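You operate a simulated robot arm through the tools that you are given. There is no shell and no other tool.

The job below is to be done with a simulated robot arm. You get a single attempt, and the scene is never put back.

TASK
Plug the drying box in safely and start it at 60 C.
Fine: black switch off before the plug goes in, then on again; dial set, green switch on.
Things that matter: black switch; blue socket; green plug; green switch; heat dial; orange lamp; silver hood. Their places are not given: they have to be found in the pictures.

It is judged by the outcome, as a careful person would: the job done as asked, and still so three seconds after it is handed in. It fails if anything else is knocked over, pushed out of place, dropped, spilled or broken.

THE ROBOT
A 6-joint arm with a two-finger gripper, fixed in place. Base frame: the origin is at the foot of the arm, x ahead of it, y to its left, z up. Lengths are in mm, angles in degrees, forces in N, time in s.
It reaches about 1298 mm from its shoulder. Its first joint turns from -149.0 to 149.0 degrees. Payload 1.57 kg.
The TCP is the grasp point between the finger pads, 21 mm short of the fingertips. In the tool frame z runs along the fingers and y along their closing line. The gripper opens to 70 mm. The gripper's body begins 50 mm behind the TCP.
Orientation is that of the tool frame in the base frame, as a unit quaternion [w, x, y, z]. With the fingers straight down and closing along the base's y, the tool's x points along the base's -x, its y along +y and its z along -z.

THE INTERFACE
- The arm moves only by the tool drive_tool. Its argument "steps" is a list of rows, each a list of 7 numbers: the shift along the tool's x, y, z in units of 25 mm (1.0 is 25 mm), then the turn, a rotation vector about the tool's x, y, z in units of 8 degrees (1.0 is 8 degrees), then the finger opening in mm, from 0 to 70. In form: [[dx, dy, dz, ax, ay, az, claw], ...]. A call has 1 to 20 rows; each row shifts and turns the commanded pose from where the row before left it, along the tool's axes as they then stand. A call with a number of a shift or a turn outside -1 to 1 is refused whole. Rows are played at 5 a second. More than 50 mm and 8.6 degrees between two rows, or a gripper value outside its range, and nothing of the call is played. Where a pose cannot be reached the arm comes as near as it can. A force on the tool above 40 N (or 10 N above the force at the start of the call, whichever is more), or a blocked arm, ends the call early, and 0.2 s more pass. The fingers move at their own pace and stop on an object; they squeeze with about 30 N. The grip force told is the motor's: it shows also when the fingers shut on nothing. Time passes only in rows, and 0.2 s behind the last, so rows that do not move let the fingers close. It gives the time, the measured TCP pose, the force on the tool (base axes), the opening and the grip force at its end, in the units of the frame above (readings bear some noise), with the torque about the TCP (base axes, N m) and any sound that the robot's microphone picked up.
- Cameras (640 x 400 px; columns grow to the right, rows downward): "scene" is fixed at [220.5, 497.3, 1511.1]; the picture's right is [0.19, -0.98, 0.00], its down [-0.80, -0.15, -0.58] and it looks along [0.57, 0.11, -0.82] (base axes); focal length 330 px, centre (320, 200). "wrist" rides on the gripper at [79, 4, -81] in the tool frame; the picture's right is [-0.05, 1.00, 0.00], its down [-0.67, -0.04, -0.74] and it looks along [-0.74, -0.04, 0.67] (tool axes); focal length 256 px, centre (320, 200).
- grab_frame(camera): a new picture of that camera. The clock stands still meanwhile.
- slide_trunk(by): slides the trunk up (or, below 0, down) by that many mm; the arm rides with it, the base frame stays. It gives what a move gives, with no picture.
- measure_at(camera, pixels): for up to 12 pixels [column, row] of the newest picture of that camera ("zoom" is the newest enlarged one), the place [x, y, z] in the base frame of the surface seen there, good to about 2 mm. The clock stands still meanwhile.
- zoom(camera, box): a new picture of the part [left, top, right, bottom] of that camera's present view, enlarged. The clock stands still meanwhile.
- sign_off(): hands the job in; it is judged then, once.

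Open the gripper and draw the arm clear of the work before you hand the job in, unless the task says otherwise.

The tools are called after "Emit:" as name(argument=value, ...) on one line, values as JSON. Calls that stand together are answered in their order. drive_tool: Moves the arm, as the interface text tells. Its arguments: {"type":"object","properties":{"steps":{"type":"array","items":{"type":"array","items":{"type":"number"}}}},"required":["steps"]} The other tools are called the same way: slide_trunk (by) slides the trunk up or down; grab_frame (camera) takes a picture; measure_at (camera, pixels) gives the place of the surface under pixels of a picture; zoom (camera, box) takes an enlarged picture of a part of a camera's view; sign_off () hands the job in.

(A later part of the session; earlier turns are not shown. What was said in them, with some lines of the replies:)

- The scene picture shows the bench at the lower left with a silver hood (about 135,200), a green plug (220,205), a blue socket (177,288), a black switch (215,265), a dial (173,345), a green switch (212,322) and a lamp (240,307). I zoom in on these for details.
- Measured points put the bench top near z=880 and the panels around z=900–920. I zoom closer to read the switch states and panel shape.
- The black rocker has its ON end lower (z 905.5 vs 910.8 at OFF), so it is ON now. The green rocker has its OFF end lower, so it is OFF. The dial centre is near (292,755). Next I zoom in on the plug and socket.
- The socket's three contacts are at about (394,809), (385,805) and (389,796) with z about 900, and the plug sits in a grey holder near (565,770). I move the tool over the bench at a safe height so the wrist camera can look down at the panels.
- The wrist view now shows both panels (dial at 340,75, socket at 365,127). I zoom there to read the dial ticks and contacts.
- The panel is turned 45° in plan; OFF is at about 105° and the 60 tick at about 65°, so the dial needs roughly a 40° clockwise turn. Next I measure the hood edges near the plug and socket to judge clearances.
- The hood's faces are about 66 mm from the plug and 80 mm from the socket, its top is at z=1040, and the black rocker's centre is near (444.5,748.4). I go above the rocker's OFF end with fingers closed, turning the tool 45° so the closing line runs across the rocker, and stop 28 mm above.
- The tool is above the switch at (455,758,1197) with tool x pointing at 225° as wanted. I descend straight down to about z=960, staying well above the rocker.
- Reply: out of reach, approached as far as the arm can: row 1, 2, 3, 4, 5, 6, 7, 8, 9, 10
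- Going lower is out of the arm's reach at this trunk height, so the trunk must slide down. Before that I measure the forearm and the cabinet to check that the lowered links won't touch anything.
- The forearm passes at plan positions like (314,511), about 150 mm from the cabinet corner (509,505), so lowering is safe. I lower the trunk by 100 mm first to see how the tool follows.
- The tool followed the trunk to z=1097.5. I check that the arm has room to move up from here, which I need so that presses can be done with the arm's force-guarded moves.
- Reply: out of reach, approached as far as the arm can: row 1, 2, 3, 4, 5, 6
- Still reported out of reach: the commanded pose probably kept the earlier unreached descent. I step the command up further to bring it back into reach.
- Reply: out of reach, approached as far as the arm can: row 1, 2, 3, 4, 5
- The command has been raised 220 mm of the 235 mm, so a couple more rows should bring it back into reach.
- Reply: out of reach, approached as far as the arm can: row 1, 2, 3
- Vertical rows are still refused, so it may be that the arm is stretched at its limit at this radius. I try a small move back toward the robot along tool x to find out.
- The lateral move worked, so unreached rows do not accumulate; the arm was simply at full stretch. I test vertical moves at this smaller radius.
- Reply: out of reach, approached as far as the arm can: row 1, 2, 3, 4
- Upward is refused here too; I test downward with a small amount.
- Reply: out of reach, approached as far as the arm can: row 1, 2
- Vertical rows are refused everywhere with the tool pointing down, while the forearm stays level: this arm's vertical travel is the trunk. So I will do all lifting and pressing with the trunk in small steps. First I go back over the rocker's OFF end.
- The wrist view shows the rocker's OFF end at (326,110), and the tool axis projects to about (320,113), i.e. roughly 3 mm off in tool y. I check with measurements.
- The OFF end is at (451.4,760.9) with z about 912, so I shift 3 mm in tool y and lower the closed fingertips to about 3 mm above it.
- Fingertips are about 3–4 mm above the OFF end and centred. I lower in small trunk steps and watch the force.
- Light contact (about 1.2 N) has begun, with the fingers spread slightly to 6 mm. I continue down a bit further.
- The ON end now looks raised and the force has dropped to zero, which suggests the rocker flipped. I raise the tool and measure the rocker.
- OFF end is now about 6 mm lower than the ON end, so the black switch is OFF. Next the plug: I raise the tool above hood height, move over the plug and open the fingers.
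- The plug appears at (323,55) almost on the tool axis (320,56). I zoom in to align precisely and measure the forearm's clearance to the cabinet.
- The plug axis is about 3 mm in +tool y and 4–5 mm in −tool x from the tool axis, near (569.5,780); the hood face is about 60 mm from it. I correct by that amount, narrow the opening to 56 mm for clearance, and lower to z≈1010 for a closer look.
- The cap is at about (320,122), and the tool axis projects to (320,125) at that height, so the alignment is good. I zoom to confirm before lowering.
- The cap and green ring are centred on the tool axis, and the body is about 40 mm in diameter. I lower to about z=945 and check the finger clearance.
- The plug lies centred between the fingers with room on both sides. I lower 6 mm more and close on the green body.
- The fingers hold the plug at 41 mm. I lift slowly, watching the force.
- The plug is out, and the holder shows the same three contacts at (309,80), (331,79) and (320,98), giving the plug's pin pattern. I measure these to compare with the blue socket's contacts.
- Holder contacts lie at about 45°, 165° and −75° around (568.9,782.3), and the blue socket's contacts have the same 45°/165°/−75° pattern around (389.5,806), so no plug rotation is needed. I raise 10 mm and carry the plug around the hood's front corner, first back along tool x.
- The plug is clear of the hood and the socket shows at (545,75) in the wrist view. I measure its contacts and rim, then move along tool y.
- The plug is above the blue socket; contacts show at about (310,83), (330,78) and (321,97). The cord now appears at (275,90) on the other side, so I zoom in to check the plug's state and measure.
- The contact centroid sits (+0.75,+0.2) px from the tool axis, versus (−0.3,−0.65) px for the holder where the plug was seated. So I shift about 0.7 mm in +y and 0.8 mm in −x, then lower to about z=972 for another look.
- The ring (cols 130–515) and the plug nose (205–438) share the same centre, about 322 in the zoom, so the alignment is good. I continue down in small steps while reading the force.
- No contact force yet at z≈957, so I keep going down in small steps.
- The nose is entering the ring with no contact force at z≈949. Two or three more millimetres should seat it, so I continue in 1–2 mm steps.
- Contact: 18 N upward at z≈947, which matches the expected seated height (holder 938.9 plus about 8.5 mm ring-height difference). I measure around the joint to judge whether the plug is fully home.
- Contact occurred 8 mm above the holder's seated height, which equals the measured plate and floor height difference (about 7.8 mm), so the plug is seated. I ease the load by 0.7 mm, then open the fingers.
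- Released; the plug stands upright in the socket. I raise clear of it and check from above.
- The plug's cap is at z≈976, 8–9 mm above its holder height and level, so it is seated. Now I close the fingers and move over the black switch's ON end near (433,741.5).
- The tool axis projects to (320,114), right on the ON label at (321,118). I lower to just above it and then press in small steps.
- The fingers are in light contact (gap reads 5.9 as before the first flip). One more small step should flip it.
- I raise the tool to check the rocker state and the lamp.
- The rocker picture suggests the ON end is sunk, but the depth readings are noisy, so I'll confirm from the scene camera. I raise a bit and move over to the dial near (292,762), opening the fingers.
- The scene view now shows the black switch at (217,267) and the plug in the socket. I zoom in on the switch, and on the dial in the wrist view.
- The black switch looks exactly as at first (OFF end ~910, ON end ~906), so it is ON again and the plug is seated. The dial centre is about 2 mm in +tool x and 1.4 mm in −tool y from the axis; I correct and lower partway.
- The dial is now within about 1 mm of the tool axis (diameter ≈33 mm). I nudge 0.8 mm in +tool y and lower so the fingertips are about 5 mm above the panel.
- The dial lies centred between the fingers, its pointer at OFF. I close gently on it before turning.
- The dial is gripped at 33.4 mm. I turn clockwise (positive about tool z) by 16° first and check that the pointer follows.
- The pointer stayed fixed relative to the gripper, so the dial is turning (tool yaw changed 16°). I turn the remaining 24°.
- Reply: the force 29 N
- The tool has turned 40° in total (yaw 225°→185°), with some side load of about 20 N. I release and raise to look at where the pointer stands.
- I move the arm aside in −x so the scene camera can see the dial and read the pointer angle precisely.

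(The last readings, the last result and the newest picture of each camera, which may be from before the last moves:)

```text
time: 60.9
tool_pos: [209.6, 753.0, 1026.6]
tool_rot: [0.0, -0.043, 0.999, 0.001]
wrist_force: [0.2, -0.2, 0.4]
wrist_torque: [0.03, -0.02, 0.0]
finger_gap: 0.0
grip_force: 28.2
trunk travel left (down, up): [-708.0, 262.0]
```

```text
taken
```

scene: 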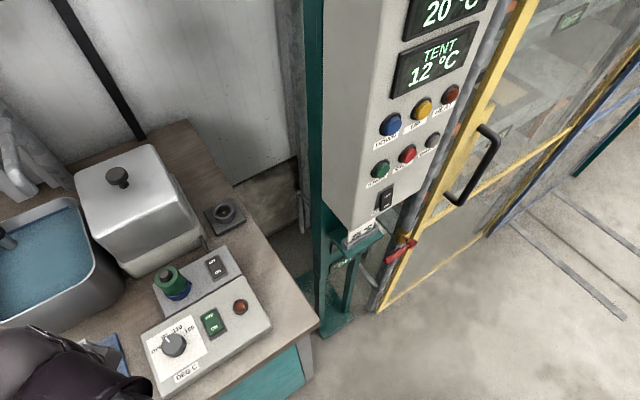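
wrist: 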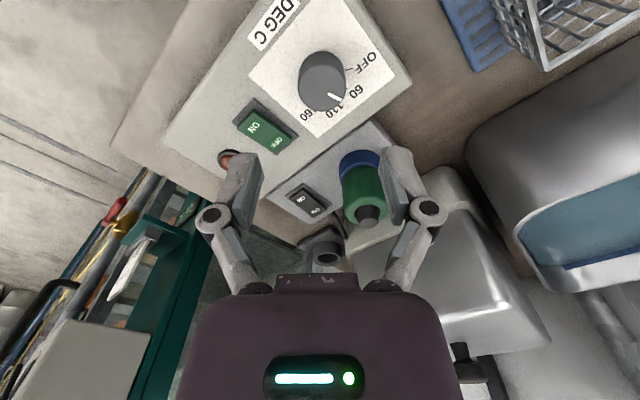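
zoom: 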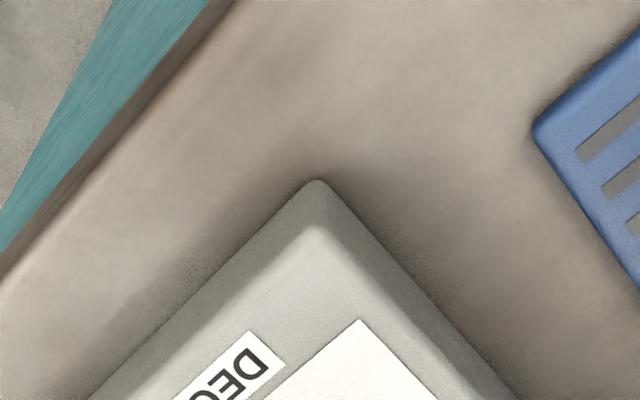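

The pointer reads about 63–65°, right at the 60 mark (65° nominal), so the dial is set. Now I turn the tool back 40° and move the closed fingers over the green switch's ON end near (331,706).

Emit:
drive_tool(steps=[[0, 0, 0, 0, 0, -1, 0], [0, 0, 0, 0, 0, -1, 0], [0, 0, 0, 0, 0, -1, 0], [0, 0, 0, 0, 0, -1, 0], [0, 0, 0, 0, 0, -1, 0], [-0.4225, -0.951, 0, 0, 0, 0, 0], [-0.4225, -0.951, 0, 0, 0, 0, 0], [-0.4225, -0.951, 0, 0, 0, 0, 0], [-0.4225, -0.951, 0, 0, 0, 0, 0], [-0.4225, -0.951, 0, 0, 0, 0, 0]])

Emit:
slide_trunk(by=-45)

Emit:
grab_frame(camera="wrist")

Emit:
grab_frame(camera="scene")

```text
time: 63.1
tool_pos: [333.2, 707.4, 1026.6]
tool_rot: [0.0, -0.383, 0.924, 0.0]
wrist_force: [-0.4, -0.4, -1.1]
wrist_torque: [0.01, -0.01, 0.01]
finger_gap: 0.1
grip_force: 28.4
trunk travel left (down, up): [-708.0, 262.0]
```

```text
time: 64.0
tool_pos: [332.4, 706.6, 982.1]
tool_rot: [0.0, -0.383, 0.924, 0.0]
wrist_force: [-0.1, 0.0, 0.1]
wrist_torque: [-0.01, 0.0, 0.02]
finger_gap: 0.1
grip_force: 29.0
trunk travel left (down, up): [-663.0, 307.0]
```

```text
taken
```

wrist: 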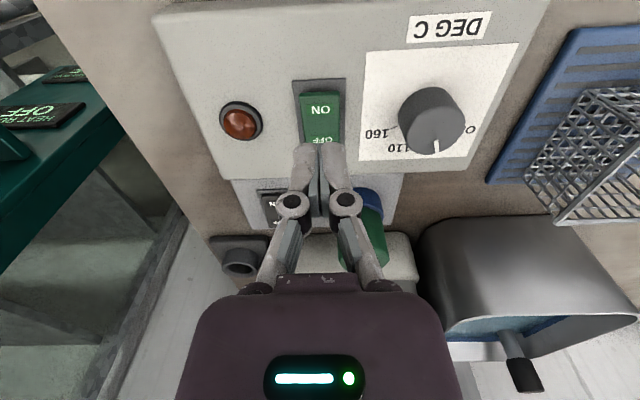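

```text
taken
```

scene: 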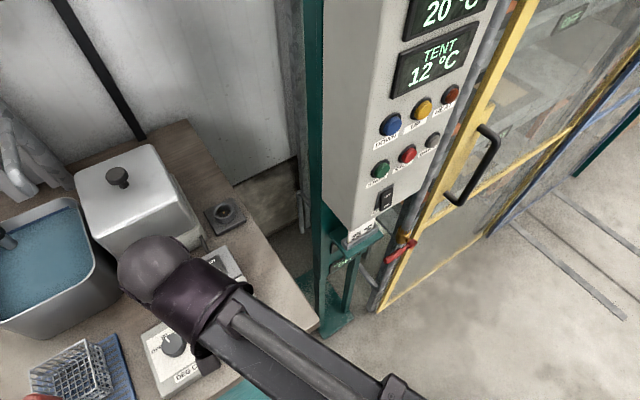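

The tool axis projects to (320,112), on the green switch's ON label at (320,110). I lower to just above it and press in small steps.

Emit:
slide_trunk(by=-36)

Emit:
slide_trunk(by=-3)

Emit:
slide_trunk(by=-2)

Emit:
slide_trunk(by=-2)

```text
time: 64.8
tool_pos: [332.9, 707.4, 945.2]
tool_rot: [-0.001, -0.383, 0.924, 0.0]
wrist_force: [0.4, 0.0, 0.3]
wrist_torque: [0.01, -0.01, -0.01]
finger_gap: 0.0
grip_force: 29.0
trunk travel left (down, up): [-627.0, 343.0]
```

```text
time: 65.3
tool_pos: [332.1, 706.6, 943.5]
tool_rot: [-0.001, -0.383, 0.924, 0.0]
wrist_force: [0.4, -0.5, -0.4]
wrist_torque: [0.01, 0.06, 0.04]
finger_gap: 0.1
grip_force: 28.7
trunk travel left (down, up): [-624.0, 346.0]
```

```text
time: 65.8
tool_pos: [333.0, 706.9, 940.7]
tool_rot: [0.0, -0.383, 0.924, 0.0]
wrist_force: [0.1, -0.6, -0.1]
wrist_torque: [0.02, 0.03, -0.03]
finger_gap: 5.7
grip_force: 29.2
trunk travel left (down, up): [-622.0, 348.0]
```

```text
time: 66.3
tool_pos: [332.0, 707.4, 938.5]
tool_rot: [0.001, -0.383, 0.924, 0.0]
wrist_force: [0.4, 0.0, -0.4]
wrist_torque: [-0.04, -0.02, 0.01]
finger_gap: 0.2
grip_force: 28.6
trunk travel left (down, up): [-620.0, 350.0]
```

The brief gap change and return matches the earlier flip. I take a wrist picture to see the rocker and lamp.

Emit:
grab_frame(camera="wrist")

Emit:
zoom(camera="wrist", box=[180, 80, 340, 200])

```text
taken
```

wrist: 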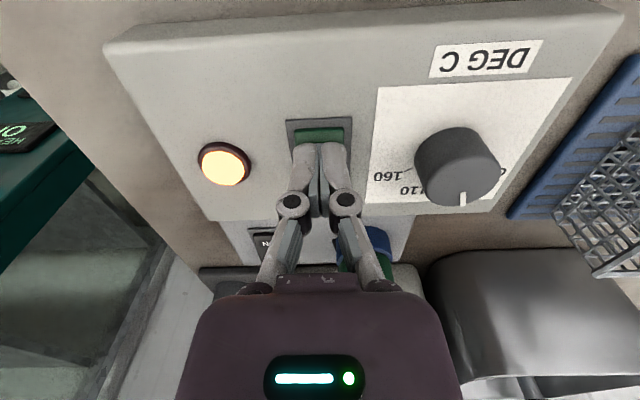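

```text
3.33 times, centred on (260, 140) of wrist
```

zoom: 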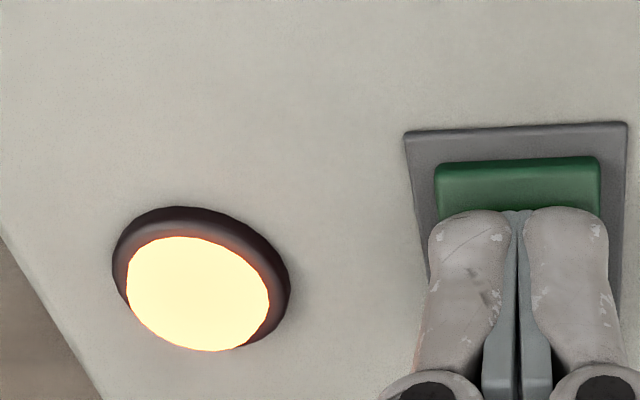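

The orange lamp is lit, so the box is powered and running. I raise straight up, then draw the arm back and open the gripper.

Emit:
slide_trunk(by=150)

Emit:
drive_tool(steps=[[0.9, 0, 0, 0, 0, 0, 0], [0.9, 0, 0, 0, 0, 0, 0], [0.9, 0, 0, 0, 0, 0, 0], [0.9, 0, 0, 0, 0, 0, 0], [0.9, 0, 0, 0, 0, 0, 70], [0.9, 0, 0, 0, 0, 0, 70], [0.9, 0, 0, 0, 0, 0, 70], [0.9, 0, 0, 0, 0, 0, 70], [0, 0, 0, 0, 0, 0, 70]])

Emit:
grab_frame(camera="scene")

Emit:
zoom(camera="scene", box=[130, 250, 280, 390])

```text
time: 68.1
tool_pos: [332.0, 707.1, 1089.5]
tool_rot: [0.0, -0.383, 0.924, -0.001]
wrist_force: [0.2, 0.2, 0.8]
wrist_torque: [0.01, 0.02, 0.0]
finger_gap: 0.1
grip_force: 28.6
trunk travel left (down, up): [-770.0, 200.0]
```

```text
time: 70.1
tool_pos: [206.3, 579.1, 1088.6]
tool_rot: [0.0, -0.383, 0.924, 0.0]
wrist_force: [-0.2, 0.1, 0.7]
wrist_torque: [-0.01, -0.02, -0.01]
finger_gap: 70.0
grip_force: 0.1
trunk travel left (down, up): [-770.0, 200.0]
```

```text
taken
```

scene: 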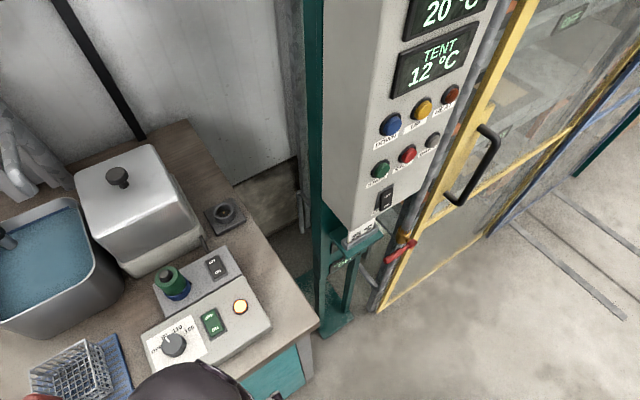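

```text
2.86 times, centred on (205, 320) of scene
```

zoom: 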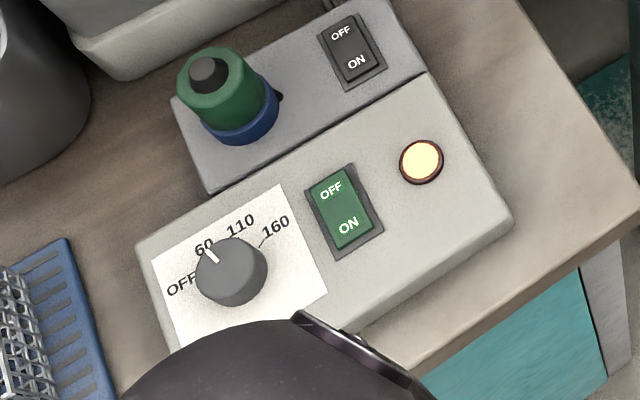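

The lamp is lit, both switches are ON, the plug is seated and the hood is unmoved. I take one last close look at the dial pointer before handing in.

Emit:
zoom(camera="scene", box=[140, 310, 220, 360])

```text
8.00 times, centred on (180, 335) of scene
```

zoom: 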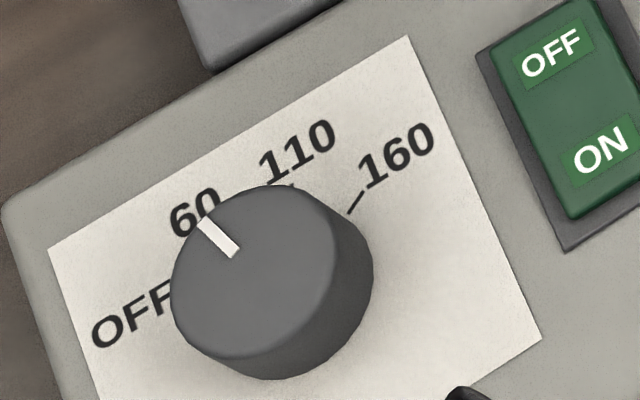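

The dial points at 60, the green switch is ON, the lamp is lit, and the arm is clear with the gripper open. I hand the job in.

Emit:
sign_off()

```text
The job is handed in.
```

The drying box is plugged in and running at 60 C, and I've handed the job in.

- **Black switch:** I turned it off before touching the plug, and back on once the plug was in the blue socket.
- **Plug:** It is in the blue socket at its full depth, standing straight.
- **Heat dial:** It reads 60. The pointer is within about 2 degrees of the mark.
- **Green switch:** It is on, and the orange lamp lit when I pressed it.

In the last pictures the silver hood was where it started, and I saw nothing else moved. The gripper is open and the arm is drawn back off the bench.
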